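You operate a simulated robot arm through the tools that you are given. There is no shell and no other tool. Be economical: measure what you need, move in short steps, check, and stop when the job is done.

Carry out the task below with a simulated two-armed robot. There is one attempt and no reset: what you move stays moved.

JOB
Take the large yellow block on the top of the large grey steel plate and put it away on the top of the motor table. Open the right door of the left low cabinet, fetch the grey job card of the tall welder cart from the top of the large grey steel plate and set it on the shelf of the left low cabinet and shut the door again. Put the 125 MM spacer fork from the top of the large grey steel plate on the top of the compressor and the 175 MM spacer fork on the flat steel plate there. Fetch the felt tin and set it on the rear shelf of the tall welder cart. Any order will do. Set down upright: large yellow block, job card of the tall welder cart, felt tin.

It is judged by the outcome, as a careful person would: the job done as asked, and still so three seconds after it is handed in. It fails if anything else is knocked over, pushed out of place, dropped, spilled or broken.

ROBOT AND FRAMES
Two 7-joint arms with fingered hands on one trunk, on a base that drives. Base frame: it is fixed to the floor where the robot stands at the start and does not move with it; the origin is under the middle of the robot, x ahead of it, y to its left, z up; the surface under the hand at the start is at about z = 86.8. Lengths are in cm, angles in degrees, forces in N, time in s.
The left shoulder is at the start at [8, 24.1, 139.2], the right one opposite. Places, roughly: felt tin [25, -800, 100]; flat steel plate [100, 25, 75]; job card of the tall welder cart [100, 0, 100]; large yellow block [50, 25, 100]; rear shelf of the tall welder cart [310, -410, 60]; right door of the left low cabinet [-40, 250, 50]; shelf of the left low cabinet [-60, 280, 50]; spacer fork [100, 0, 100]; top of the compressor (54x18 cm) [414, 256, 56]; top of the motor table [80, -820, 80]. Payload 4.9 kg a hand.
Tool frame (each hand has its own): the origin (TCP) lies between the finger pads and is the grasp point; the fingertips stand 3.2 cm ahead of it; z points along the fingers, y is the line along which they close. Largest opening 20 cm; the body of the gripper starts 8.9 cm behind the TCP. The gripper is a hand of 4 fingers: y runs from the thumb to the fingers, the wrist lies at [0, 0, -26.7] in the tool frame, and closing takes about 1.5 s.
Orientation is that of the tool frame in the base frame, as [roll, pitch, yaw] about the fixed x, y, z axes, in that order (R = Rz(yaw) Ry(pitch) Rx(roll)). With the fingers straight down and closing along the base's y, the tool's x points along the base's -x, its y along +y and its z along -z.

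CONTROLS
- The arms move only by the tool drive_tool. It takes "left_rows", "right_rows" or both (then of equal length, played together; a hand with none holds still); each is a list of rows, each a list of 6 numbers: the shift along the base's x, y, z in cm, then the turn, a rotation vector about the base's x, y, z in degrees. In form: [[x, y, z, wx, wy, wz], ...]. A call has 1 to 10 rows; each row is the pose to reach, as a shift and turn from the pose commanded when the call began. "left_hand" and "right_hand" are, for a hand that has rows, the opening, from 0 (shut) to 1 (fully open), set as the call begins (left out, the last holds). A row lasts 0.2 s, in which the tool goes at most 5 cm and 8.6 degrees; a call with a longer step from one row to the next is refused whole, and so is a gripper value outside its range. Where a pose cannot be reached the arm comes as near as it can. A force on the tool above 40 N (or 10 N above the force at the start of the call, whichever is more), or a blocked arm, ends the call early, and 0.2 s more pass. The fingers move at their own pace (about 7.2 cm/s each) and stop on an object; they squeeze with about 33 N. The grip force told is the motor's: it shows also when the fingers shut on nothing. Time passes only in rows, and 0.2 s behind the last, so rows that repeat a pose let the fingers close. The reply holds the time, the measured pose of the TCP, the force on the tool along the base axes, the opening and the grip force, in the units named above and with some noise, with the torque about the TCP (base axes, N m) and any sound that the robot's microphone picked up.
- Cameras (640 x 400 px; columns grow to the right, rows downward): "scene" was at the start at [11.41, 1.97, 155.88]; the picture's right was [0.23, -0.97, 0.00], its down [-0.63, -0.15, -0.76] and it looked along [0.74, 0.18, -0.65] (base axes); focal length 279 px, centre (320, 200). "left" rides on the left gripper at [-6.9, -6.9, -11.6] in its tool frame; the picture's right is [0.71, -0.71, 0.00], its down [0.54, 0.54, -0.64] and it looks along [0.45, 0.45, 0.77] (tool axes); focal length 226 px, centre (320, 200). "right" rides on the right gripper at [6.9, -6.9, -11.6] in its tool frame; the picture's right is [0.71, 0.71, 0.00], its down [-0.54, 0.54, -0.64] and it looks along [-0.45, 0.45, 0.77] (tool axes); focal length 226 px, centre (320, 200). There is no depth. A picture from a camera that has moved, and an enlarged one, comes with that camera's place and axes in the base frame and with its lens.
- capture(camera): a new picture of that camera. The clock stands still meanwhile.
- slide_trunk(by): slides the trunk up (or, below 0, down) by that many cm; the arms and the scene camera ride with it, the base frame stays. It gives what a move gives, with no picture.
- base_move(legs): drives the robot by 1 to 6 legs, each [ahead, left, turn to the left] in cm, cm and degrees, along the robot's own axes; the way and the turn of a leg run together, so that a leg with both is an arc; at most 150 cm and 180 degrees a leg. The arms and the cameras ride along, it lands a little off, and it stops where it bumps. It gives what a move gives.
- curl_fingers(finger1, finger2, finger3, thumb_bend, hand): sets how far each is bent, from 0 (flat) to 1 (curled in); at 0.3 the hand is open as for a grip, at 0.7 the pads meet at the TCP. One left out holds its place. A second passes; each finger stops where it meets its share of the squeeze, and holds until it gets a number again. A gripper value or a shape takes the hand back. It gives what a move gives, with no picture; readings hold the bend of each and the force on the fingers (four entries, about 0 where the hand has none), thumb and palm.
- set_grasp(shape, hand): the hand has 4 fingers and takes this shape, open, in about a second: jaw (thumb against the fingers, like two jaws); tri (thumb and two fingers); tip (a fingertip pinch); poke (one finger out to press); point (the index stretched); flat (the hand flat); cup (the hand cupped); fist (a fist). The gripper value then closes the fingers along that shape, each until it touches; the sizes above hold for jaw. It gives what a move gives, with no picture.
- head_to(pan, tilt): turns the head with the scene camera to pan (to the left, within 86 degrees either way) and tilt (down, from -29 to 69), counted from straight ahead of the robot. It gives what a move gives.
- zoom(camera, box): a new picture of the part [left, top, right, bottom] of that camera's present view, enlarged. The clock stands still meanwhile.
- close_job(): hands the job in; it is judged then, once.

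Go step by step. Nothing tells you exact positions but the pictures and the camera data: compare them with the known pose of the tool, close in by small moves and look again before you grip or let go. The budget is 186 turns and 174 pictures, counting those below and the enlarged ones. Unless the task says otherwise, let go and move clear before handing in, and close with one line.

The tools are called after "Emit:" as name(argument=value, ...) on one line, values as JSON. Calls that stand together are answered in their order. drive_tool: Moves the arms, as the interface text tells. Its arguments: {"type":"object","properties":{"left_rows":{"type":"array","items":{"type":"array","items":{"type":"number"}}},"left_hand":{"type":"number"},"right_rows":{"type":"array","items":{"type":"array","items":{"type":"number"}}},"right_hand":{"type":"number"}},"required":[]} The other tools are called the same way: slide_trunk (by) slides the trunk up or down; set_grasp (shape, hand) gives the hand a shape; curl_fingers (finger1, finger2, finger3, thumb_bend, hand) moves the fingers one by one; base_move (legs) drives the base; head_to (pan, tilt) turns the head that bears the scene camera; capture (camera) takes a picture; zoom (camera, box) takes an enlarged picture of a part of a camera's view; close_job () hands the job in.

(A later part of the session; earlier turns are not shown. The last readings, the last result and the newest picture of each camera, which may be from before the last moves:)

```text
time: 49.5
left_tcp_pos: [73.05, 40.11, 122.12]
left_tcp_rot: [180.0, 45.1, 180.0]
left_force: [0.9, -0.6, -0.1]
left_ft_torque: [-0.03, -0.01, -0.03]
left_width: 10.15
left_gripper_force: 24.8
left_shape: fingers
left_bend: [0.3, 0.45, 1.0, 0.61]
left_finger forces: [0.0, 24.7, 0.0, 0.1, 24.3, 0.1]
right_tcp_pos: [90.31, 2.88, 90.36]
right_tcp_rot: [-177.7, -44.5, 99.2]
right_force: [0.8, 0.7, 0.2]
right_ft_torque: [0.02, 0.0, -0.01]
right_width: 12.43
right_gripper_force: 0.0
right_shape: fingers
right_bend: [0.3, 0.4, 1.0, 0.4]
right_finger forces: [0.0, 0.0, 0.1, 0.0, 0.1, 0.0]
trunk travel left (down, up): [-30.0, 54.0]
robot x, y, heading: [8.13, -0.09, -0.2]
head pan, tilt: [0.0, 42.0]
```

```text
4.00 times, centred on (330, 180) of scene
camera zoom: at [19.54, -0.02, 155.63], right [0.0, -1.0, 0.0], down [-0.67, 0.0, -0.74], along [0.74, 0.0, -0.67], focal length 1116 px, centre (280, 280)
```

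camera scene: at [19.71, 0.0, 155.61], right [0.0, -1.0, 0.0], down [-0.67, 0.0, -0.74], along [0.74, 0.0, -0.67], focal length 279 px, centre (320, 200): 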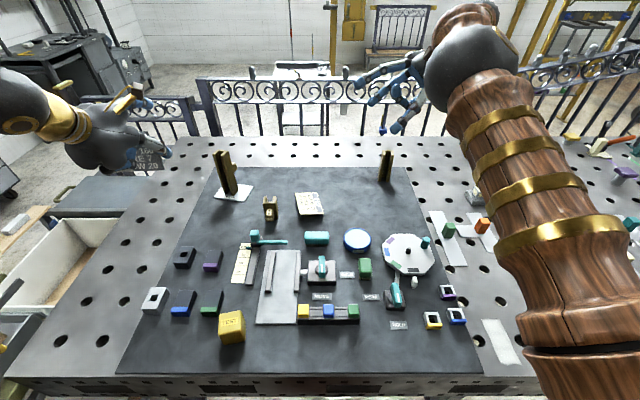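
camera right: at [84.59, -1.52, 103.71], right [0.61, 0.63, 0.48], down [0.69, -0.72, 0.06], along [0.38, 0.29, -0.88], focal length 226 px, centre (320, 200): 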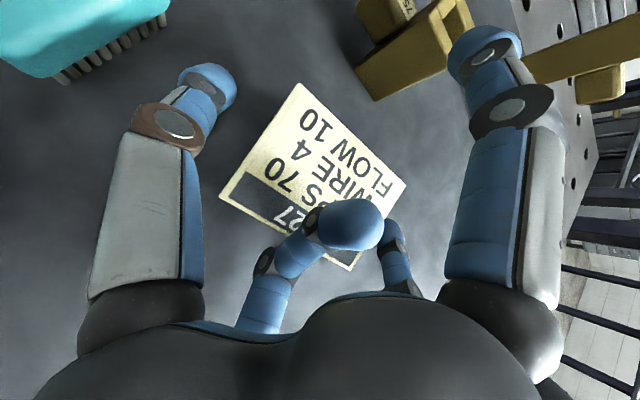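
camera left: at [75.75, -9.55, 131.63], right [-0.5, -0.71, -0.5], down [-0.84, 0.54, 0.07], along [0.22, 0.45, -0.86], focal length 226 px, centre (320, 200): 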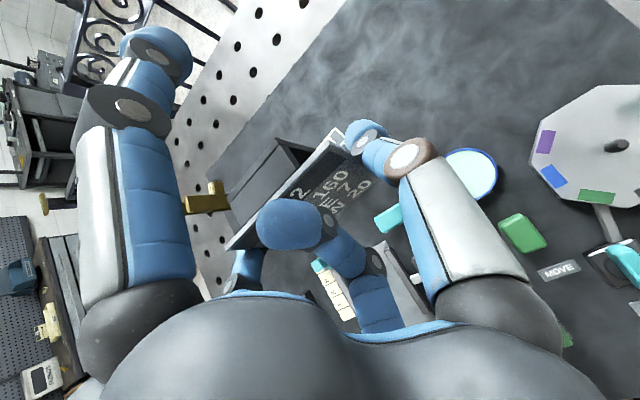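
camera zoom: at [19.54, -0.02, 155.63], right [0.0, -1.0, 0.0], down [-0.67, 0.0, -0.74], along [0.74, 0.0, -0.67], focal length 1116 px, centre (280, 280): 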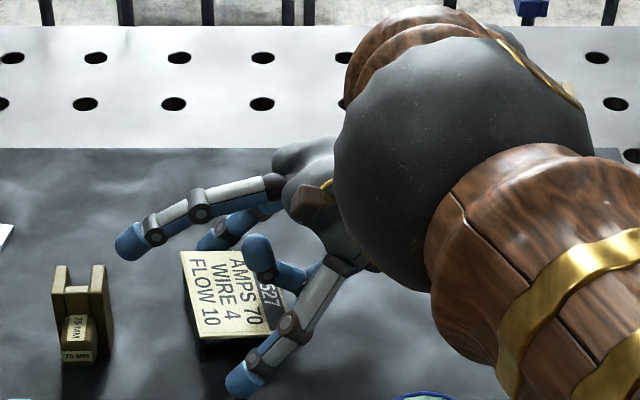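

Emit:
curl_fingers(hand="right", finger2=0.7, thumb_bend=0.7)

Emit:
capture(camera="right")

Emit:
zoom(camera="scene", box=[250, 130, 410, 230])

```text
time: 50.5
left_tcp_pos: [73.26, 40.15, 122.18]
left_tcp_rot: [179.9, 44.9, -180.0]
left_force: [-0.5, 0.2, -0.2]
left_ft_torque: [-0.01, 0.01, -0.02]
left_width: 10.17
left_gripper_force: 24.6
left_shape: fingers
left_bend: [0.3, 0.45, 1.0, 0.61]
left_finger forces: [0.1, 24.7, 0.0, 0.0, 24.3, 0.1]
right_tcp_pos: [90.37, 2.88, 90.47]
right_tcp_rot: [-177.7, -44.6, 99.2]
right_force: [0.1, -0.8, -0.6]
right_ft_torque: [-0.02, -0.07, 0.04]
right_width: 10.08
right_gripper_force: 26.6
right_shape: fingers
right_bend: [0.3, 0.44, 1.0, 0.61]
right_finger forces: [0.0, 26.5, 0.0, 0.0, 26.4, 0.1]
trunk travel left (down, up): [-30.0, 54.0]
robot x, y, heading: [8.01, -0.25, 0.0]
head pan, tilt: [0.0, 42.0]
```

```text
109 pictures are left
camera right: at [84.6, -1.5, 103.73], right [0.61, 0.63, 0.48], down [0.69, -0.72, 0.06], along [0.38, 0.29, -0.88], focal length 226 px, centre (320, 200)
```

right: 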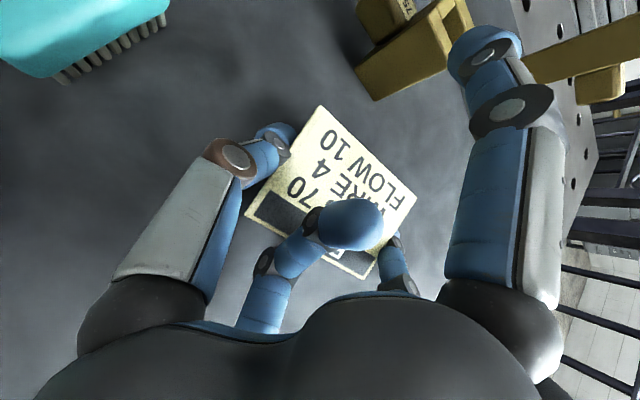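

```text
4.00 times, centred on (330, 180) of scene
camera zoom: at [19.56, 0.02, 155.62], right [0.0, -1.0, 0.0], down [-0.67, 0.0, -0.74], along [0.74, 0.0, -0.67], focal length 1116 px, centre (280, 280)
```

zoom: 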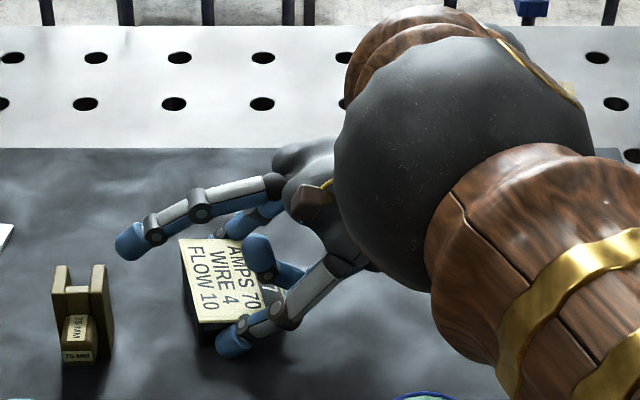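

Emit:
drive_tool(right_rows=[[0, 0, 2, 0, 0, 0], [0, 0, 6, 0, 0, 0], [0, 0, 10.5, 0, 0, 0], [0, 0, 15, 0, 0, 0], [-1, -1, 19, 0, 0, 0], [-2, -2, 22, 0, 0, 0]])

Emit:
drive_tool(right_rows=[[-0.5, -0.5, 0, -4.3, -5.3, 4.5], [-1, -1, 0, -8.6, -10.7, 9], [-2, -1.5, 0, -12.9, -16, 13.4], [-3, -2, 0, -17.1, -21.4, 17.9], [-4, -2.5, 0, -21.4, -26.7, 22.4], [-5, -3, 0, -25.7, -32, 26.9], [-6, -3, 0, -30, -37.4, 31.35]])

Emit:
drive_tool(right_rows=[[-0.5, 0, 0, -4.3, -5.3, 4.5], [-1, 0, 0, -8.6, -10.7, 9], [-2, 0, 0, -12.9, -16, 13.4], [-3, 0, 0, -17.1, -21.4, 17.9], [-4, 0, 0, -21.4, -26.7, 22.4], [-4, 0, 0, -25.7, -32, 26.9], [-4, 0, 0, -30, -37.4, 31.35]])

Emit:
capture(camera="right")

Emit:
capture(camera="scene")

```text
time: 51.9
left_tcp_pos: [73.12, 40.05, 122.28]
left_tcp_rot: [179.9, 44.9, -179.9]
left_force: [-0.9, 0.3, 0.0]
left_ft_torque: [0.0, 0.0, 0.03]
left_width: 10.15
left_gripper_force: 24.6
left_shape: fingers
left_bend: [0.3, 0.45, 1.0, 0.61]
left_finger forces: [0.0, 24.8, 0.0, 0.0, 24.3, 0.0]
right_tcp_pos: [88.5, 1.29, 112.91]
right_tcp_rot: [-177.8, -44.6, 99.1]
right_force: [-0.8, 0.8, -0.5]
right_ft_torque: [0.0, 0.01, -0.01]
right_width: 10.09
right_gripper_force: 26.3
right_shape: fingers
right_bend: [0.3, 0.44, 1.0, 0.61]
right_finger forces: [0.0, 26.3, 0.0, 0.1, 26.5, 0.1]
trunk travel left (down, up): [-30.0, 54.0]
robot x, y, heading: [7.98, -0.15, 0.0]
head pan, tilt: [0.0, 42.0]
```

```text
time: 53.5
left_tcp_pos: [72.99, 40.34, 122.3]
left_tcp_rot: [-179.9, 45.2, -180.0]
left_force: [-0.2, 0.4, -1.3]
left_ft_torque: [-0.04, -0.01, 0.02]
left_width: 10.15
left_gripper_force: 24.3
left_shape: fingers
left_bend: [0.3, 0.45, 1.0, 0.61]
left_finger forces: [0.1, 24.7, 0.0, 0.1, 24.3, 0.0]
right_tcp_pos: [82.54, -2.0, 112.79]
right_tcp_rot: [163.9, 0.1, 140.3]
right_force: [-0.5, 0.4, -1.1]
right_ft_torque: [-0.01, -0.02, 0.0]
right_width: 10.09
right_gripper_force: 26.0
right_shape: fingers
right_bend: [0.3, 0.44, 1.0, 0.61]
right_finger forces: [0.0, 26.1, 0.0, 0.1, 26.6, 0.0]
trunk travel left (down, up): [-30.0, 54.0]
robot x, y, heading: [8.44, 0.28, 0.3]
head pan, tilt: [0.0, 42.0]
```

```text
time: 55.3
left_tcp_pos: [73.21, 40.02, 122.31]
left_tcp_rot: [-180.0, 45.0, 179.9]
left_force: [-0.2, -0.8, -0.4]
left_ft_torque: [0.01, 0.0, 0.0]
left_width: 10.15
left_gripper_force: 24.1
left_shape: fingers
left_bend: [0.3, 0.45, 1.0, 0.61]
left_finger forces: [0.0, 24.7, 0.0, 0.1, 24.3, 0.0]
right_tcp_pos: [80.49, -7.63, 113.27]
right_tcp_rot: [178.9, 45.2, 173.9]
right_force: [-0.6, 0.5, -1.3]
right_ft_torque: [0.0, -0.03, 0.01]
right_width: 10.08
right_gripper_force: 26.7
right_shape: fingers
right_bend: [0.3, 0.44, 1.0, 0.61]
right_finger forces: [0.0, 26.3, 0.0, 0.1, 26.4, 0.0]
trunk travel left (down, up): [-30.0, 54.0]
robot x, y, heading: [7.9, 0.24, -0.1]
head pan, tilt: [0.0, 42.0]
stopped in row 7 (right hand): the arm was blocked; the commanded pose is now the measured one
```

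```text
107 pictures are left
camera right: at [66.73, -13.37, 116.53], right [-0.43, 0.76, -0.49], down [-0.03, 0.54, 0.84], along [0.9, 0.38, -0.21], focal length 226 px, centre (320, 200)
```

right: 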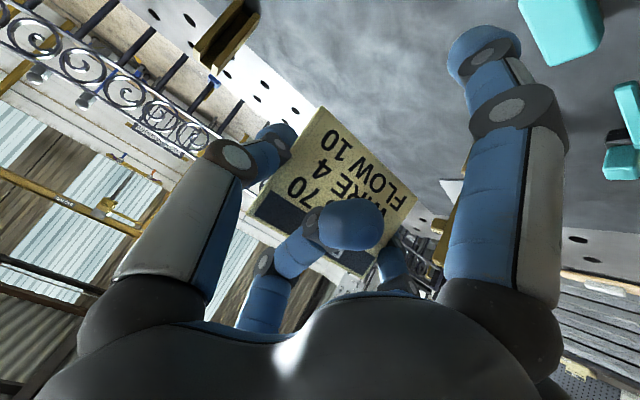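

```text
106 pictures are left
camera scene: at [19.59, 0.03, 155.62], right [0.0, -1.0, 0.0], down [-0.67, 0.0, -0.74], along [0.74, 0.0, -0.67], focal length 279 px, centre (320, 200)
```

scene: 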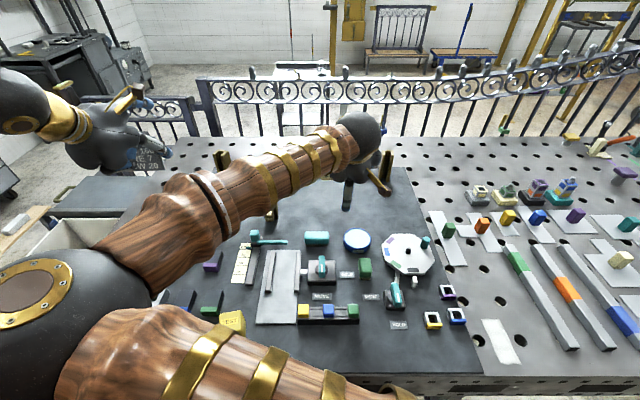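

The card is turned upright in the right hand. I'll swap the folded finger (fold the low one), lean it back 7° and move over its old spot.

Emit:
curl_fingers(hand="right", finger3=0.3, finger1=1)

Emit:
drive_tool(right_rows=[[1, 1, 0, 0, 3, 0], [3, 3, 0, 0, 5, 0], [5, 5, -1, 0, 7, 0], [7, 7, -3, 0, 7, 0], [9.6, 8.5, -6, 0, 7, 0], [9.6, 8.5, -10, 0, 7, 0], [9.6, 8.5, -14, 0, 7, 0], [9.6, 8.5, -14, 0, 7, 0]])

Emit:
capture(camera="right")

Emit:
capture(camera="scene")

```text
time: 56.3
left_tcp_pos: [73.11, 40.0, 122.27]
left_tcp_rot: [180.0, 45.0, 179.9]
left_force: [-0.8, 0.1, -0.6]
left_ft_torque: [0.0, -0.02, -0.02]
left_width: 10.13
left_gripper_force: 24.4
left_shape: fingers
left_bend: [0.3, 0.45, 1.0, 0.61]
left_finger forces: [0.0, 24.7, 0.0, 0.0, 24.4, 0.0]
right_tcp_pos: [80.35, -7.66, 113.32]
right_tcp_rot: [178.9, 45.2, 174.0]
right_force: [0.2, -0.4, 0.2]
right_ft_torque: [0.0, -0.04, 0.0]
right_width: 4.11
right_gripper_force: 38.3
right_shape: fingers
right_bend: [0.57, 0.44, 0.81, 0.62]
right_finger forces: [9.2, 22.7, 19.2, 0.1, 25.4, 0.1]
trunk travel left (down, up): [-30.0, 54.0]
robot x, y, heading: [8.16, -0.26, -0.0]
head pan, tilt: [0.0, 42.0]
```

```text
time: 58.1
left_tcp_pos: [73.17, 39.89, 122.26]
left_tcp_rot: [180.0, 45.0, 179.9]
left_force: [-0.1, -0.5, -1.0]
left_ft_torque: [-0.04, 0.02, 0.0]
left_width: 10.16
left_gripper_force: 24.5
left_shape: fingers
left_bend: [0.3, 0.45, 1.0, 0.61]
left_finger forces: [0.0, 24.8, 0.0, 0.0, 24.3, 0.0]
right_tcp_pos: [89.77, 0.56, 99.03]
right_tcp_rot: [179.7, 38.1, 174.7]
right_force: [0.0, -0.2, -0.3]
right_ft_torque: [-0.01, 0.0, 0.02]
right_width: 4.1
right_gripper_force: 37.7
right_shape: fingers
right_bend: [0.57, 0.44, 0.81, 0.62]
right_finger forces: [9.2, 22.8, 18.8, 0.0, 25.3, 0.0]
trunk travel left (down, up): [-30.0, 54.0]
robot x, y, heading: [8.03, 0.29, -0.2]
head pan, tilt: [0.0, 42.0]
```

```text
105 pictures are left
camera right: at [76.61, -5.08, 103.96], right [-0.49, 0.76, -0.44], down [0.08, 0.53, 0.84], along [0.87, 0.38, -0.32], focal length 226 px, centre (320, 200)
```

right: 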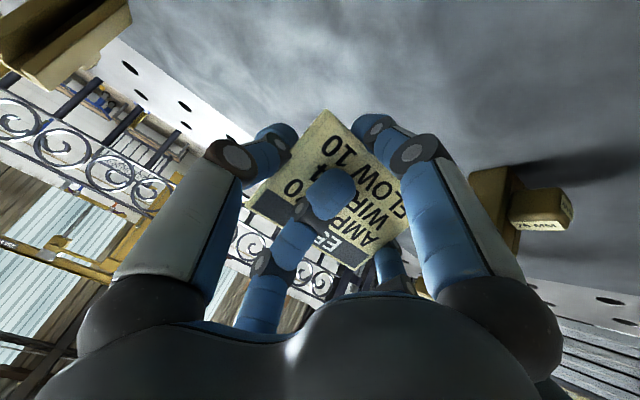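

```text
104 pictures are left
camera scene: at [19.55, 0.01, 155.63], right [0.0, -1.0, 0.0], down [-0.67, 0.0, -0.74], along [0.74, 0.0, -0.67], focal length 279 px, centre (320, 200)
```

scene: 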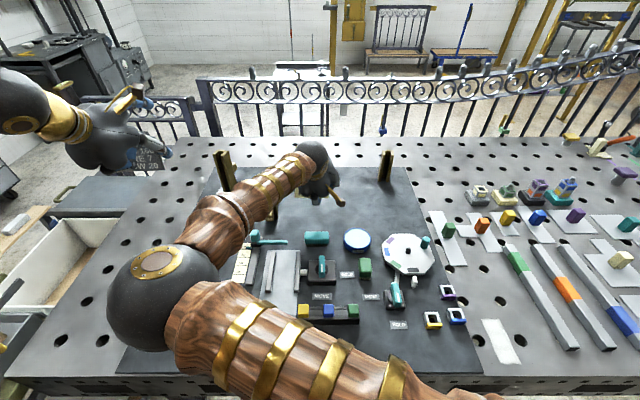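

Emit:
drive_tool(right_rows=[[0, 0, -2, 0, 0, 0], [0, 0, -4, 0, 0, 0], [0, 0, -5, 0, 0, 0], [0, 0, -5.5, 0, 0, 0], [0, 0, -5.5, 0, 0, 0]])

Emit:
capture(camera="right")

Emit:
zoom(camera="scene", box=[260, 130, 400, 230])

```text
time: 59.3
left_tcp_pos: [73.28, 40.04, 122.35]
left_tcp_rot: [180.0, 45.0, 179.9]
left_force: [0.2, -0.3, -0.2]
left_ft_torque: [0.0, -0.01, -0.02]
left_width: 10.16
left_gripper_force: 24.3
left_shape: fingers
left_bend: [0.3, 0.45, 1.0, 0.61]
left_finger forces: [0.0, 24.7, 0.0, 0.0, 24.3, 0.0]
right_tcp_pos: [89.71, 0.89, 93.75]
right_tcp_rot: [179.8, 38.2, 174.7]
right_force: [0.4, 0.2, -0.6]
right_ft_torque: [-0.03, 0.0, -0.02]
right_width: 4.08
right_gripper_force: 37.9
right_shape: fingers
right_bend: [0.57, 0.44, 0.81, 0.62]
right_finger forces: [9.1, 22.8, 18.7, 0.1, 25.3, 0.1]
trunk travel left (down, up): [-30.0, 54.0]
robot x, y, heading: [8.01, 0.12, -0.1]
head pan, tilt: [0.0, 42.0]
```

```text
103 pictures are left
camera right: at [76.67, -4.81, 98.56], right [-0.49, 0.76, -0.44], down [0.08, 0.53, 0.84], along [0.87, 0.38, -0.32], focal length 226 px, centre (320, 200)
```

right: 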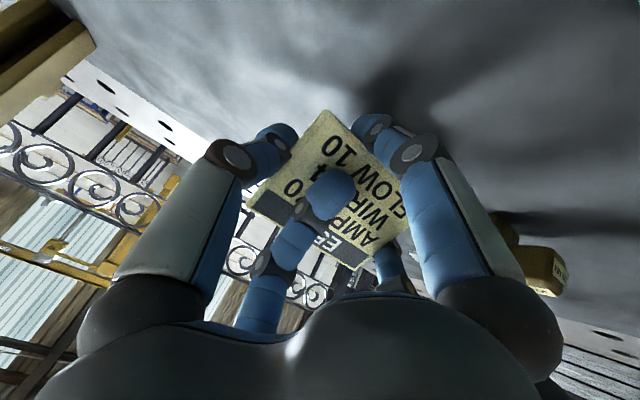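

```text
4.00 times, centred on (330, 180) of scene
camera zoom: at [19.54, 0.02, 155.63], right [0.0, -1.0, 0.0], down [-0.67, 0.0, -0.74], along [0.74, 0.0, -0.67], focal length 1116 px, centre (280, 280)
```

zoom: 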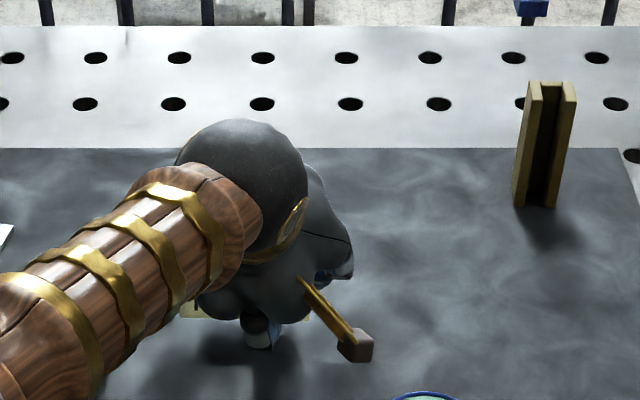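

Emit:
drive_tool(right_rows=[[0, 0, -0.4, 0, 0, 0], [0, 0, -0.8, 0, 0, 0], [0, 0, -1.2, 0, 0, 0], [0, 0, -1.2, 0, 0, 0]])

Emit:
capture(camera="right")

```text
time: 60.3
left_tcp_pos: [73.04, 39.97, 122.26]
left_tcp_rot: [-179.9, 45.1, 179.9]
left_force: [0.4, 0.2, 0.0]
left_ft_torque: [-0.02, 0.02, 0.01]
left_width: 10.12
left_gripper_force: 24.4
left_shape: fingers
left_bend: [0.3, 0.45, 1.0, 0.61]
left_finger forces: [0.1, 24.7, 0.0, 0.1, 24.3, 0.0]
right_tcp_pos: [89.82, 1.03, 92.97]
right_tcp_rot: [179.8, 38.4, 174.7]
right_force: [-2.1, 0.8, 12.9]
right_ft_torque: [-0.05, 0.3, -0.02]
right_width: 4.06
right_gripper_force: 52.1
right_shape: fingers
right_bend: [0.58, 0.44, 0.81, 0.62]
right_finger forces: [31.0, 22.7, 24.1, 0.0, 25.7, 0.1]
trunk travel left (down, up): [-30.0, 54.0]
robot x, y, heading: [8.25, -0.06, -0.0]
head pan, tilt: [0.0, 42.0]
```

```text
101 pictures are left
camera right: at [76.62, -4.72, 97.74], right [-0.49, 0.76, -0.44], down [0.07, 0.54, 0.84], along [0.87, 0.38, -0.32], focal length 226 px, centre (320, 200)
```

right: 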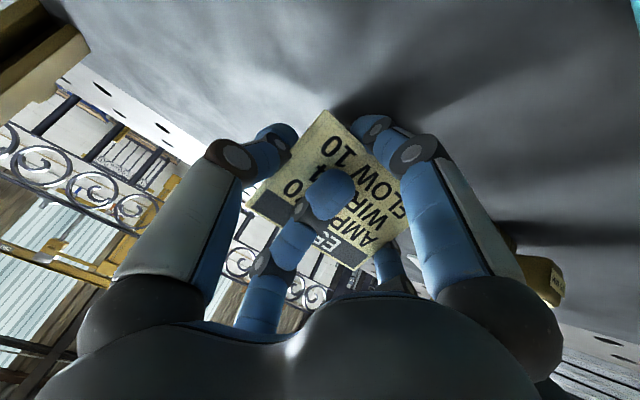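

Emit:
drive_tool(right_rows=[[0, 0, 0.6, 0, 0, 0], [0, 0, 0.8, 0, 4, 0], [0, 0, 0.8, 0, 8, 0], [0, 0, 0.8, 0, 8, 0]])

Emit:
curl_fingers(hand="right", finger1=0.56, finger3=0.84)

Emit:
drive_tool(right_rows=[[0, 0, -0.3, 0, 0, 0], [0, 0, -0.6, 0, 0, 0], [0, 0, -0.6, 0, 0, 0]])

Emit:
capture(camera="right")

```text
time: 61.3
left_tcp_pos: [73.22, 40.04, 122.19]
left_tcp_rot: [-180.0, 45.1, 179.9]
left_force: [0.2, 0.0, -0.3]
left_ft_torque: [0.0, 0.04, 0.0]
left_width: 10.15
left_gripper_force: 23.8
left_shape: fingers
left_bend: [0.3, 0.45, 1.0, 0.61]
left_finger forces: [0.0, 24.7, 0.0, 0.0, 24.3, 0.0]
right_tcp_pos: [89.86, 0.88, 93.23]
right_tcp_rot: [-179.3, 30.2, 175.2]
right_force: [0.2, 1.3, -1.0]
right_ft_torque: [0.0, 0.02, -0.03]
right_width: 4.11
right_gripper_force: 38.0
right_shape: fingers
right_bend: [0.58, 0.44, 0.81, 0.62]
right_finger forces: [9.5, 22.8, 19.6, 0.0, 25.5, 0.0]
trunk travel left (down, up): [-30.0, 54.0]
robot x, y, heading: [8.26, -0.12, 0.3]
head pan, tilt: [0.0, 42.0]
```

```text
time: 62.3
left_tcp_pos: [73.22, 40.03, 122.25]
left_tcp_rot: [-180.0, 44.8, 179.8]
left_force: [-0.6, 0.2, -0.8]
left_ft_torque: [0.01, 0.02, 0.02]
left_width: 10.13
left_gripper_force: 25.0
left_shape: fingers
left_bend: [0.3, 0.45, 1.0, 0.61]
left_finger forces: [0.0, 24.6, 0.0, 0.0, 24.3, 0.1]
right_tcp_pos: [89.87, 0.88, 93.52]
right_tcp_rot: [-179.3, 30.1, 175.2]
right_force: [-0.1, 0.5, -1.2]
right_ft_torque: [-0.02, 0.04, 0.01]
right_width: 4.26
right_gripper_force: 27.4
right_shape: fingers
right_bend: [0.56, 0.44, 0.85, 0.62]
right_finger forces: [0.9, 24.6, 2.9, 0.1, 25.4, 0.1]
trunk travel left (down, up): [-30.0, 54.0]
robot x, y, heading: [8.27, -0.39, 0.0]
head pan, tilt: [0.0, 42.0]
```

```text
time: 63.1
left_tcp_pos: [73.26, 40.02, 122.33]
left_tcp_rot: [-179.9, 45.0, 179.9]
left_force: [0.4, 0.6, -1.4]
left_ft_torque: [0.02, 0.05, 0.01]
left_width: 10.16
left_gripper_force: 24.6
left_shape: fingers
left_bend: [0.3, 0.45, 1.0, 0.61]
left_finger forces: [0.0, 24.7, 0.0, 0.1, 24.2, 0.1]
right_tcp_pos: [89.88, 0.89, 92.91]
right_tcp_rot: [-179.3, 30.2, 175.2]
right_force: [0.0, 0.1, 2.6]
right_ft_torque: [0.05, 0.07, 0.01]
right_width: 4.2
right_gripper_force: 29.9
right_shape: fingers
right_bend: [0.56, 0.44, 0.85, 0.62]
right_finger forces: [5.5, 24.7, 3.6, 0.1, 25.6, 0.0]
trunk travel left (down, up): [-30.0, 54.0]
robot x, y, heading: [8.13, -0.17, -0.1]
head pan, tilt: [0.0, 42.0]
```

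```text
100 pictures are left
camera right: at [77.59, -4.68, 99.51], right [-0.55, 0.76, -0.36], down [0.19, 0.53, 0.82], along [0.82, 0.38, -0.44], focal length 226 px, centre (320, 200)
```

right: 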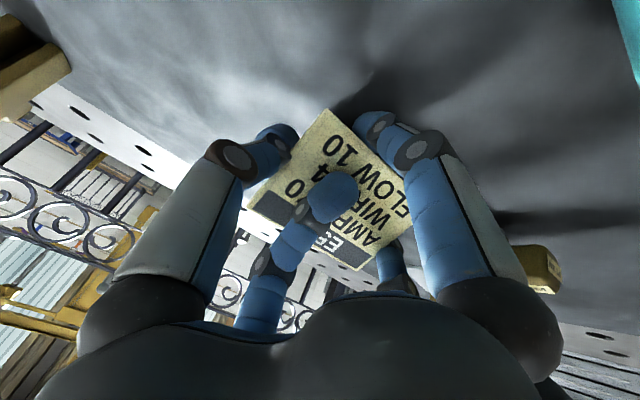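

Emit:
curl_fingers(hand="right", finger2=0.38, thumb_bend=0.55)

Emit:
capture(camera="right")

```text
time: 64.1
left_tcp_pos: [73.28, 40.08, 122.24]
left_tcp_rot: [-179.9, 44.9, 179.9]
left_force: [0.1, 0.2, -0.3]
left_ft_torque: [-0.01, 0.04, 0.0]
left_width: 10.16
left_gripper_force: 24.5
left_shape: fingers
left_bend: [0.3, 0.45, 1.0, 0.61]
left_finger forces: [0.0, 24.7, 0.0, 0.1, 24.3, 0.0]
right_tcp_pos: [90.0, 0.96, 92.69]
right_tcp_rot: [-179.3, 30.2, 175.1]
right_force: [0.4, -0.2, 1.1]
right_ft_torque: [0.01, -0.02, 0.0]
right_width: 4.9
right_gripper_force: 0.0
right_shape: fingers
right_bend: [0.56, 0.38, 0.84, 0.55]
right_finger forces: [0.1, 0.0, 0.0, 0.0, 0.0, 0.1]
trunk travel left (down, up): [-30.0, 54.0]
robot x, y, heading: [8.15, 0.47, -0.3]
head pan, tilt: [0.0, 42.0]
```

```text
99 pictures are left
camera right: at [77.59, -4.69, 99.46], right [-0.55, 0.76, -0.36], down [0.19, 0.53, 0.82], along [0.82, 0.38, -0.44], focal length 226 px, centre (320, 200)
```

right: 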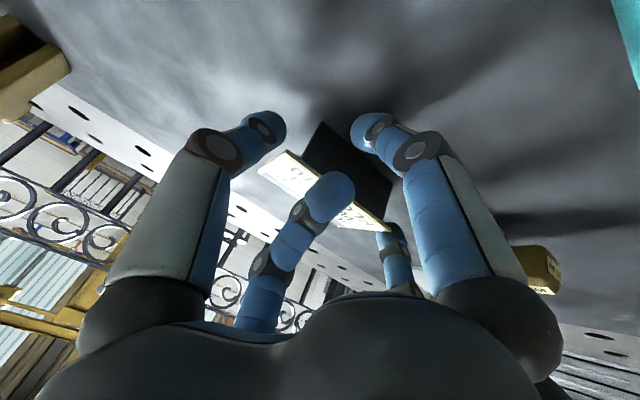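

The card fell back again on release. I'll retreat and study how it really stands.

Emit:
drive_tool(right_rows=[[-1, 0, 1.7, 0, 0, 0], [-3, 0, 5.2, 0, 0, 0], [-5, 0, 9, 0, 0, 0], [-7, 0, 13, 0, 0, 0], [-9, -2, 17, 0, 0, 0], [-11, -5, 20, 0, 0, 0]])

Emit:
capture(camera="right")

Emit:
zoom(camera="scene", box=[260, 150, 380, 235])

Emit:
zoom(camera="left", box=[200, 100, 440, 300])

```text
time: 65.5
left_tcp_pos: [73.16, 39.94, 122.18]
left_tcp_rot: [179.9, 45.2, 179.8]
left_force: [-0.1, -0.7, -0.7]
left_ft_torque: [0.03, 0.03, 0.05]
left_width: 10.16
left_gripper_force: 24.6
left_shape: fingers
left_bend: [0.3, 0.45, 1.0, 0.61]
left_finger forces: [0.1, 24.5, 0.0, 0.0, 24.2, 0.0]
right_tcp_pos: [79.26, -4.67, 112.24]
right_tcp_rot: [-178.3, 30.0, 175.1]
right_force: [-0.3, 0.3, 0.3]
right_ft_torque: [0.04, 0.01, 0.0]
right_width: 4.91
right_gripper_force: 0.1
right_shape: fingers
right_bend: [0.56, 0.38, 0.84, 0.55]
right_finger forces: [0.0, 0.0, 0.0, 0.0, 0.0, 0.1]
trunk travel left (down, up): [-30.0, 54.0]
robot x, y, heading: [8.0, 0.21, -0.1]
head pan, tilt: [0.0, 42.0]
```

```text
98 pictures are left
camera right: at [66.87, -10.15, 119.12], right [-0.54, 0.76, -0.37], down [0.2, 0.54, 0.81], along [0.82, 0.36, -0.45], focal length 226 px, centre (320, 200)
```

right: 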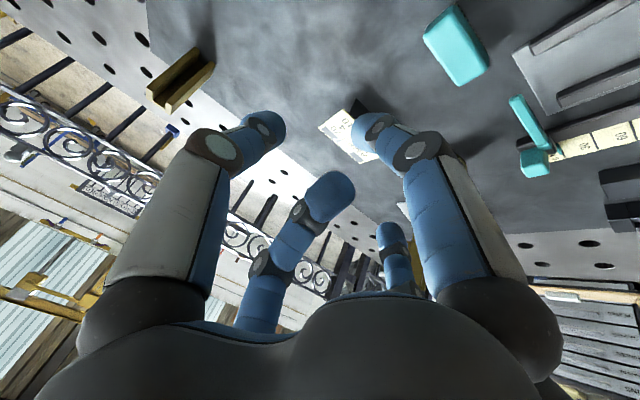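

```text
4.71 times, centred on (320, 192) of scene
camera zoom: at [19.49, -0.13, 155.62], right [0.0, -1.0, 0.0], down [-0.67, 0.0, -0.74], along [0.74, 0.0, -0.67], focal length 1313 px, centre (320, 235)
```

zoom: 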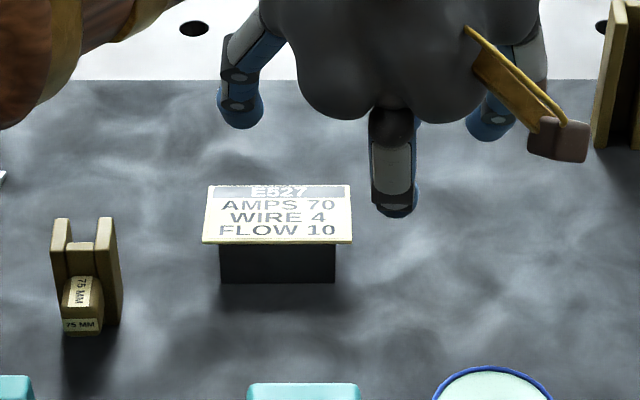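

```text
2.00 times, centred on (320, 200) of left
camera zoom: at [69.76, 32.96, 135.41], right [-0.5, -0.71, -0.5], down [-0.84, 0.54, 0.07], along [0.22, 0.45, -0.86], focal length 452 px, centre (320, 200)
```

zoom: 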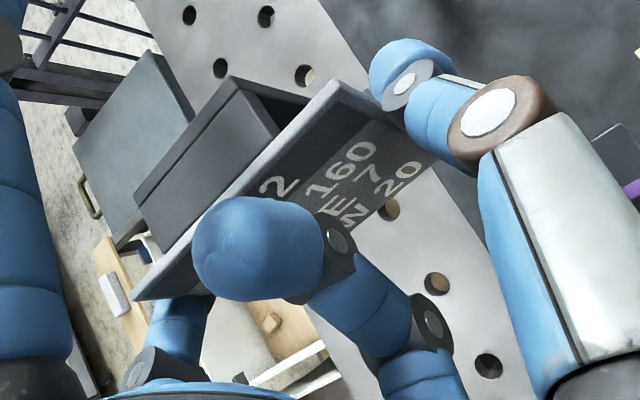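

I now see: the card stands on a 4 cm deep box base and it lies on its back, so no extra lean was needed. I'll regrip it from above, yaw it −90°, and repeat the turn properly.

Emit:
curl_fingers(hand="right", finger1=0.3, finger3=0.3, finger2=0.4, thumb_bend=0.4)

Emit:
drive_tool(right_rows=[[2, 1.5, 0, -1, 7, 1], [5, 3, 0, -1, 14, 2], [8, 4.5, 0, -1, 21, 4], [11, 6, 0, -1.7, 28, 5], [13.5, 7.2, -2, -1.7, 30, 5], [14.7, 7.9, -5, -1.7, 30, 5], [14.7, 7.9, -9, -1.7, 30, 5], [14.7, 7.9, -9, -1.7, 30, 5]])

Emit:
capture(camera="right")

Emit:
zoom(camera="scene", box=[250, 120, 410, 220])

```text
time: 66.5
left_tcp_pos: [73.18, 40.14, 122.19]
left_tcp_rot: [179.9, 45.0, 179.8]
left_force: [-0.8, -0.7, -1.4]
left_ft_torque: [-0.02, 0.0, 0.0]
left_width: 10.16
left_gripper_force: 24.1
left_shape: fingers
left_bend: [0.3, 0.45, 1.0, 0.61]
left_finger forces: [0.0, 24.7, 0.0, 0.0, 24.3, 0.0]
right_tcp_pos: [79.33, -4.59, 112.45]
right_tcp_rot: [-178.3, 30.1, 175.2]
right_force: [-0.6, -0.9, -0.7]
right_ft_torque: [0.0, -0.01, 0.03]
right_width: 12.37
right_gripper_force: 0.2
right_shape: fingers
right_bend: [0.3, 0.4, 0.3, 0.4]
right_finger forces: [0.1, 0.0, 0.0, 0.1, 0.1, 0.0]
trunk travel left (down, up): [-30.0, 54.0]
robot x, y, heading: [7.68, -0.13, 0.1]
head pan, tilt: [0.0, 42.0]
```

```text
time: 68.3
left_tcp_pos: [73.13, 40.01, 122.27]
left_tcp_rot: [179.9, 45.1, 179.9]
left_force: [0.4, -0.2, -0.9]
left_ft_torque: [0.03, 0.02, 0.01]
left_width: 10.14
left_gripper_force: 25.1
left_shape: fingers
left_bend: [0.3, 0.45, 1.0, 0.61]
left_finger forces: [0.0, 24.5, 0.0, 0.1, 24.3, 0.0]
right_tcp_pos: [93.84, 3.66, 103.63]
right_tcp_rot: [-176.6, 0.4, -178.9]
right_force: [0.0, -0.3, 0.2]
right_ft_torque: [0.01, -0.04, -0.01]
right_width: 12.39
right_gripper_force: 0.1
right_shape: fingers
right_bend: [0.3, 0.4, 0.3, 0.4]
right_finger forces: [0.0, 0.1, 0.0, 0.0, 0.0, 0.1]
trunk travel left (down, up): [-30.0, 54.0]
robot x, y, heading: [8.0, 0.05, -0.2]
head pan, tilt: [0.0, 42.0]
```

```text
95 pictures are left
camera right: at [87.02, -2.6, 115.61], right [-0.72, 0.69, -0.05], down [0.53, 0.59, 0.61], along [0.45, 0.42, -0.79], focal length 226 px, centre (320, 200)
```

right: 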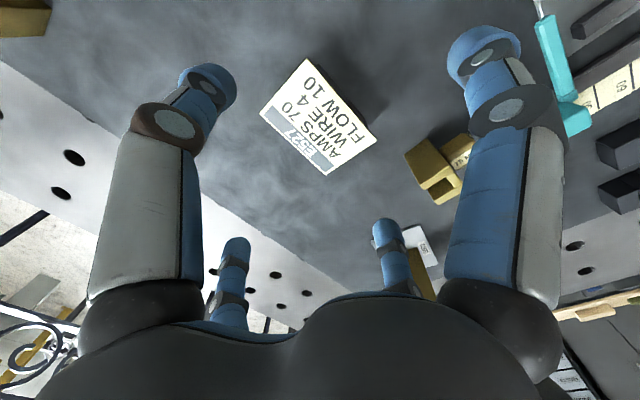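

```text
4.00 times, centred on (330, 170) of scene
camera zoom: at [19.5, 0.0, 155.63], right [0.0, -1.0, 0.0], down [-0.67, 0.0, -0.74], along [0.74, 0.0, -0.67], focal length 1116 px, centre (280, 320)
```

zoom: 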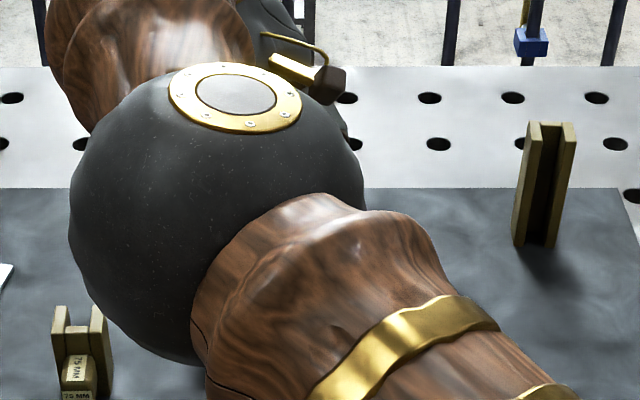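

Emit:
drive_tool(right_rows=[[0, -0.5, -3, -3.4, 0, 0], [0, -0.9, -6, -3.4, 0, 0], [0, -0.9, -9, -3.4, 0, 0], [0, -0.9, -11, -3.4, 0, 0], [0, -0.9, -12.2, -3.4, 0, 0], [0, -0.9, -12.2, -3.4, 0, 0]])

Emit:
curl_fingers(hand="right", finger2=0.7, thumb_bend=0.7)

Emit:
capture(camera="right")

```text
time: 69.7
left_tcp_pos: [73.01, 40.03, 122.34]
left_tcp_rot: [179.9, 45.1, 179.9]
left_force: [0.0, 0.3, -0.3]
left_ft_torque: [-0.01, 0.01, 0.01]
left_width: 10.15
left_gripper_force: 24.9
left_shape: fingers
left_bend: [0.3, 0.45, 1.0, 0.61]
left_finger forces: [0.0, 24.6, 0.1, 0.0, 24.4, 0.0]
right_tcp_pos: [93.74, 2.84, 91.69]
right_tcp_rot: [-173.3, 0.5, -178.9]
right_force: [0.1, -1.5, 15.9]
right_ft_torque: [1.35, 0.11, -0.02]
right_width: 12.38
right_gripper_force: 7.7
right_shape: fingers
right_bend: [0.3, 0.39, 0.3, 0.4]
right_finger forces: [0.0, 16.2, 0.0, 0.0, 0.0, 0.0]
trunk travel left (down, up): [-30.0, 54.0]
robot x, y, heading: [7.92, -0.45, -0.1]
head pan, tilt: [0.0, 42.0]
```

```text
time: 70.7
left_tcp_pos: [73.11, 39.94, 122.5]
left_tcp_rot: [179.9, 45.1, 179.8]
left_force: [-0.3, -1.3, -0.8]
left_ft_torque: [-0.01, 0.0, -0.02]
left_width: 10.11
left_gripper_force: 24.5
left_shape: fingers
left_bend: [0.3, 0.45, 1.0, 0.61]
left_finger forces: [0.0, 24.5, 0.1, 0.0, 24.4, 0.0]
right_tcp_pos: [93.71, 2.88, 91.7]
right_tcp_rot: [-173.2, 0.5, -179.0]
right_force: [1.3, -2.3, 22.0]
right_ft_torque: [1.74, 0.0, -0.07]
right_width: 9.88
right_gripper_force: 27.5
right_shape: fingers
right_bend: [0.3, 0.39, 0.3, 0.64]
right_finger forces: [0.0, 38.9, 0.1, 0.0, 17.0, 0.1]
trunk travel left (down, up): [-30.0, 54.0]
robot x, y, heading: [8.27, 0.15, -0.1]
head pan, tilt: [0.0, 42.0]
```

```text
93 pictures are left
camera right: at [86.74, -2.77, 104.01], right [-0.72, 0.69, -0.09], down [0.53, 0.62, 0.58], along [0.45, 0.37, -0.81], focal length 226 px, centre (320, 200)
```

right: 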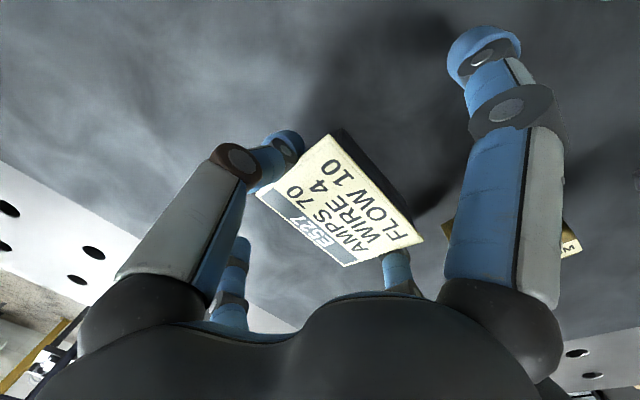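

Emit:
drive_tool(right_rows=[[0, -0.5, 1.5, 0, 0, 0], [0, -1, 5, 3, 0, 0], [0, -2, 9, 6.8, 0, 0], [0, -3, 12, 6.8, 0, 0]])

Emit:
drive_tool(right_rows=[[0, 0, 0, 0, 0, -8.5], [0, 0, 0, 0, 0, -17], [0, 0, 0, 0, 0, -25.5], [0, 0, 0, 0, 0, -34], [0, 0, 0, 0, 0, -42.5], [0, 0, 0, 0, 0, -51], [0, 0, 0, 0, 0, -59.5], [0, 0, 0, 0, 0, -68], [0, 0, 0, 0, 0, -76.5], [0, 0, 0, 0, 0, -84]])

Emit:
capture(camera="right")

Emit:
capture(camera="scene")

```text
time: 71.7
left_tcp_pos: [73.27, 40.01, 122.28]
left_tcp_rot: [-179.9, 45.0, 180.0]
left_force: [-0.4, -0.8, -0.1]
left_ft_torque: [-0.02, -0.01, -0.01]
left_width: 10.15
left_gripper_force: 24.5
left_shape: fingers
left_bend: [0.3, 0.45, 1.0, 0.61]
left_finger forces: [0.0, 24.6, 0.0, 0.1, 24.3, 0.1]
right_tcp_pos: [93.3, -0.14, 103.38]
right_tcp_rot: [-179.9, 0.3, -178.8]
right_force: [0.0, 1.0, -1.3]
right_ft_torque: [0.0, 0.01, -0.01]
right_width: 9.87
right_gripper_force: 16.7
right_shape: fingers
right_bend: [0.3, 0.39, 0.3, 0.64]
right_finger forces: [0.0, 16.6, 0.1, 0.1, 16.4, 0.0]
trunk travel left (down, up): [-30.0, 54.0]
robot x, y, heading: [7.89, 0.11, -0.1]
head pan, tilt: [0.0, 42.0]
```

```text
time: 73.9
left_tcp_pos: [73.22, 40.06, 122.19]
left_tcp_rot: [180.0, 45.0, 179.8]
left_force: [-0.6, -0.1, -1.3]
left_ft_torque: [0.0, 0.03, 0.01]
left_width: 10.16
left_gripper_force: 24.4
left_shape: fingers
left_bend: [0.3, 0.45, 1.0, 0.61]
left_finger forces: [0.1, 24.6, 0.1, 0.0, 24.2, 0.0]
right_tcp_pos: [93.73, -0.04, 103.66]
right_tcp_rot: [179.9, 0.3, 96.9]
right_force: [0.1, -0.7, -0.6]
right_ft_torque: [0.0, 0.02, 0.0]
right_width: 9.86
right_gripper_force: 16.9
right_shape: fingers
right_bend: [0.3, 0.39, 0.3, 0.64]
right_finger forces: [0.1, 16.5, 0.1, 0.0, 16.3, 0.0]
trunk travel left (down, up): [-30.0, 54.0]
robot x, y, heading: [7.99, 0.0, 0.2]
head pan, tilt: [0.0, 42.0]
```

```text
92 pictures are left
camera right: at [86.06, 6.02, 115.19], right [0.62, 0.79, -0.01], down [0.6, -0.47, 0.65], along [0.51, -0.4, -0.76], focal length 226 px, centre (320, 200)
```

right: 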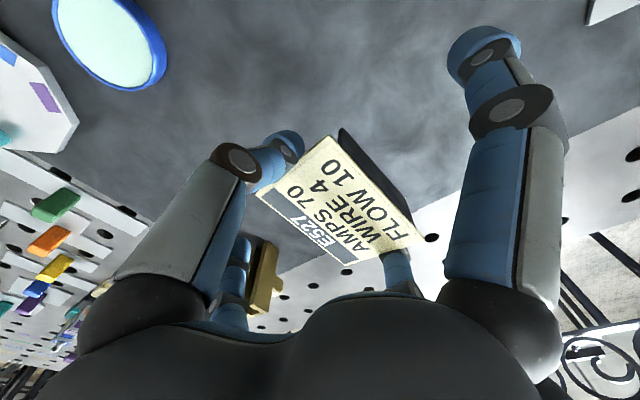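

```text
91 pictures are left
camera scene: at [19.57, 0.01, 155.62], right [0.0, -1.0, 0.0], down [-0.67, 0.0, -0.74], along [0.74, 0.0, -0.67], focal length 279 px, centre (320, 200)
```

scene: 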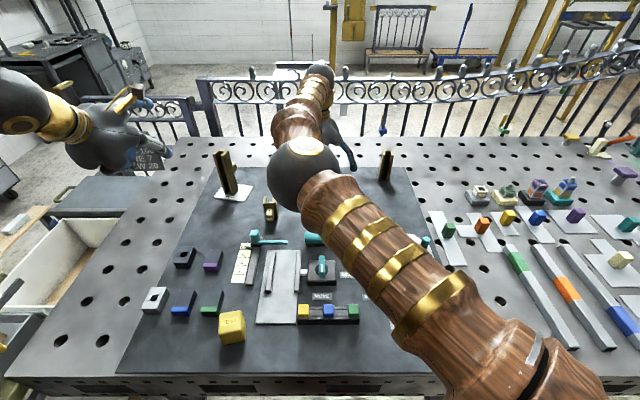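

Emit:
drive_tool(right_rows=[[-1.5, 1.5, -3, 0, 0, 0], [-3.2, 3, -6, 0, 0, 0], [-3.2, 3, -9, 0, 0, 0], [-3.2, 3, -11, 0, 0, 0], [-3.2, 3, -11.7, 0, 0, 0], [-3.2, 3, -11.7, 0, 0, 0]])

Emit:
curl_fingers(hand="right", finger2=0.33, thumb_bend=0.4)

Emit:
drive_tool(right_rows=[[0, 0, 4, 0, 0, 0], [0, 0, 8, 0, 0, 0], [0, -1, 12, 0, 0, 0], [0, -4, 13, 7, 1, 0], [0, -8, 13, 14, 2, 0], [0, -10, 13, 21, 3, 0], [0, -12, 13, 28, 4, 0], [0, -13, 13, 35, 5, 0], [0, -14, 13, 42, 6, 0], [0, -14, 13, 45, 7, 0]])

Emit:
capture(camera="right")

```text
time: 74.7
left_tcp_pos: [73.1, 39.72, 122.31]
left_tcp_rot: [179.9, 44.9, 179.8]
left_force: [1.2, 0.3, 0.4]
left_ft_torque: [-0.01, -0.01, 0.0]
left_width: 10.15
left_gripper_force: 24.0
left_shape: fingers
left_bend: [0.3, 0.45, 1.0, 0.61]
left_finger forces: [0.0, 24.7, 0.0, 0.0, 24.4, 0.0]
right_tcp_pos: [90.69, 2.29, 96.73]
right_tcp_rot: [179.3, 0.2, 96.8]
right_force: [-2.4, -3.2, 15.2]
right_ft_torque: [2.05, 0.3, 0.29]
right_width: 10.95
right_gripper_force: 25.1
right_shape: fingers
right_bend: [0.24, 0.39, 0.3, 0.64]
right_finger forces: [17.0, 16.4, 0.1, 0.0, 16.1, 0.0]
trunk travel left (down, up): [-30.0, 54.0]
robot x, y, heading: [7.89, -0.29, 0.0]
head pan, tilt: [0.0, 42.0]
stopped in row 3 (right hand): the force on the tool passed its limit at 48 N (the readings are from after the stop); the commanded pose is now the measured one
```

```text
time: 75.7
left_tcp_pos: [73.09, 39.84, 122.37]
left_tcp_rot: [179.9, 45.1, 179.6]
left_force: [0.9, 0.3, -0.4]
left_ft_torque: [-0.02, 0.02, 0.0]
left_width: 10.13
left_gripper_force: 24.8
left_shape: fingers
left_bend: [0.3, 0.45, 1.0, 0.61]
left_finger forces: [0.0, 24.6, 0.1, 0.1, 24.3, 0.0]
right_tcp_pos: [90.7, 2.27, 96.78]
right_tcp_rot: [179.3, 0.2, 96.7]
right_force: [-0.5, -6.7, 24.8]
right_ft_torque: [3.08, 0.42, 0.15]
right_width: 13.35
right_gripper_force: 13.4
right_shape: fingers
right_bend: [0.24, 0.33, 0.3, 0.4]
right_finger forces: [26.3, 0.1, 0.0, 0.1, 0.1, 0.1]
trunk travel left (down, up): [-30.0, 54.0]
robot x, y, heading: [8.07, -0.28, -0.3]
head pan, tilt: [0.0, 42.0]
```

```text
time: 77.9
left_tcp_pos: [73.31, 40.02, 122.24]
left_tcp_rot: [180.0, 45.0, 179.8]
left_force: [-0.1, 0.5, -0.3]
left_ft_torque: [-0.01, 0.02, -0.01]
left_width: 10.17
left_gripper_force: 24.6
left_shape: fingers
left_bend: [0.3, 0.45, 1.0, 0.61]
left_finger forces: [0.0, 24.5, 0.0, 0.0, 24.3, 0.1]
right_tcp_pos: [90.88, -11.65, 109.23]
right_tcp_rot: [-178.4, -45.2, 95.8]
right_force: [0.5, 0.3, -0.5]
right_ft_torque: [-0.02, 0.02, -0.03]
right_width: 12.44
right_gripper_force: 0.1
right_shape: fingers
right_bend: [0.3, 0.33, 0.3, 0.4]
right_finger forces: [0.0, 0.0, 0.0, 0.0, 0.0, 0.0]
trunk travel left (down, up): [-30.0, 54.0]
robot x, y, heading: [7.88, 0.07, -0.2]
head pan, tilt: [0.0, 42.0]
```

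```text
90 pictures are left
camera right: at [84.68, -15.74, 122.5], right [0.65, 0.58, 0.49], down [0.64, -0.77, 0.06], along [0.41, 0.28, -0.87], focal length 226 px, centre (320, 200)
```

right: 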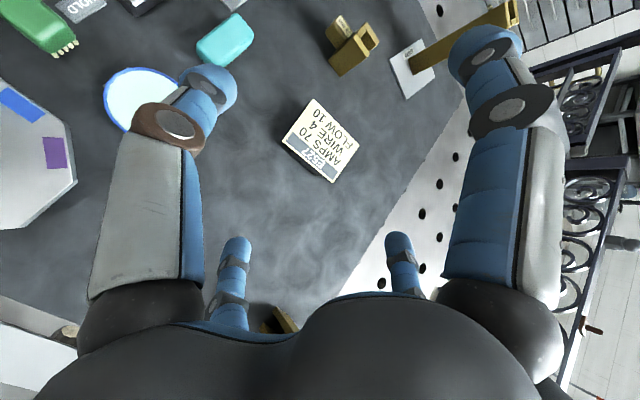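

Emit:
curl_fingers(hand="right", finger3=1, finger2=0.4, thumb_bend=0.4)

Emit:
zoom(camera="scene", box=[220, 140, 400, 252])

Emit:
drive_tool(right_rows=[[1.5, 0.5, -3, 0, 0, 0], [3, 1.2, -6, 0, 0, 0], [4.2, 1.95, -9.7, 0, 0, 0], [4, 4.5, -12.2, 0, 0, 0], [3.8, 6.5, -14.2, 0, 0, 0], [3.6, 8.5, -16.2, 0, 0, 0], [3.4, 10.4, -18.1, 0, 0, 0], [3.4, 10.4, -18.1, 0, 0, 0]])

Emit:
capture(camera="right")

```text
time: 78.9
left_tcp_pos: [73.32, 39.95, 122.18]
left_tcp_rot: [-180.0, 45.0, 179.8]
left_force: [-0.2, 0.1, -0.7]
left_ft_torque: [-0.02, -0.01, 0.01]
left_width: 10.13
left_gripper_force: 24.8
left_shape: fingers
left_bend: [0.3, 0.45, 1.0, 0.61]
left_finger forces: [0.0, 24.6, 0.0, 0.0, 24.2, 0.0]
right_tcp_pos: [90.87, -11.58, 109.29]
right_tcp_rot: [-178.3, -45.1, 95.8]
right_force: [-0.1, -0.2, -0.6]
right_ft_torque: [0.0, 0.03, -0.02]
right_width: 12.45
right_gripper_force: 0.2
right_shape: fingers
right_bend: [0.3, 0.4, 1.0, 0.4]
right_finger forces: [0.1, 0.0, 0.0, 0.0, 0.1, 0.0]
trunk travel left (down, up): [-30.0, 54.0]
robot x, y, heading: [8.5, -0.08, -0.1]
head pan, tilt: [0.0, 42.0]
```

```text
3.56 times, centred on (310, 196) of scene
camera zoom: at [19.59, -0.02, 155.62], right [0.0, -1.0, 0.0], down [-0.67, 0.0, -0.74], along [0.74, 0.0, -0.67], focal length 992 px, centre (356, 214)
```

zoom: 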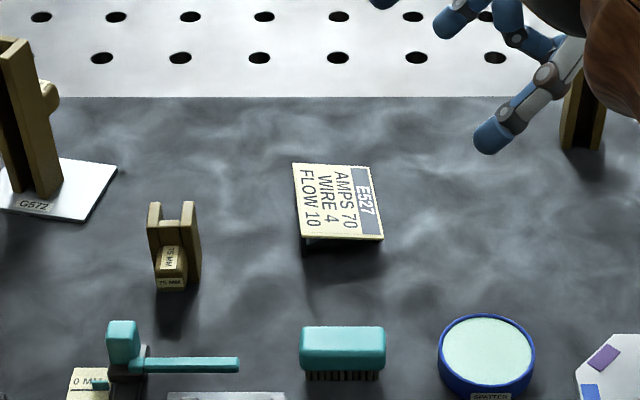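

```text
time: 80.7
left_tcp_pos: [73.2, 39.92, 122.25]
left_tcp_rot: [179.9, 45.0, 179.9]
left_force: [0.3, -0.5, -0.1]
left_ft_torque: [0.03, -0.01, 0.0]
left_width: 10.17
left_gripper_force: 24.0
left_shape: fingers
left_bend: [0.3, 0.45, 1.0, 0.61]
left_finger forces: [0.0, 24.6, 0.0, 0.0, 24.3, 0.0]
right_tcp_pos: [94.22, -1.17, 91.13]
right_tcp_rot: [-178.3, -45.1, 95.9]
right_force: [-0.1, 0.0, 0.4]
right_ft_torque: [0.0, -0.01, -0.01]
right_width: 12.42
right_gripper_force: 0.1
right_shape: fingers
right_bend: [0.3, 0.4, 1.0, 0.4]
right_finger forces: [0.1, 0.1, 0.1, 0.0, 0.0, 0.0]
trunk travel left (down, up): [-30.0, 54.0]
robot x, y, heading: [8.14, -0.09, -0.1]
head pan, tilt: [0.0, 42.0]
```

```text
88 pictures are left
camera right: at [88.07, -5.25, 104.36], right [0.65, 0.58, 0.49], down [0.64, -0.77, 0.06], along [0.41, 0.27, -0.87], focal length 226 px, centre (320, 200)
```

right: 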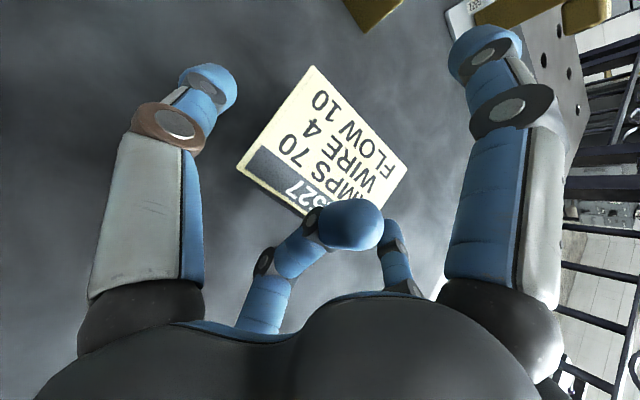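

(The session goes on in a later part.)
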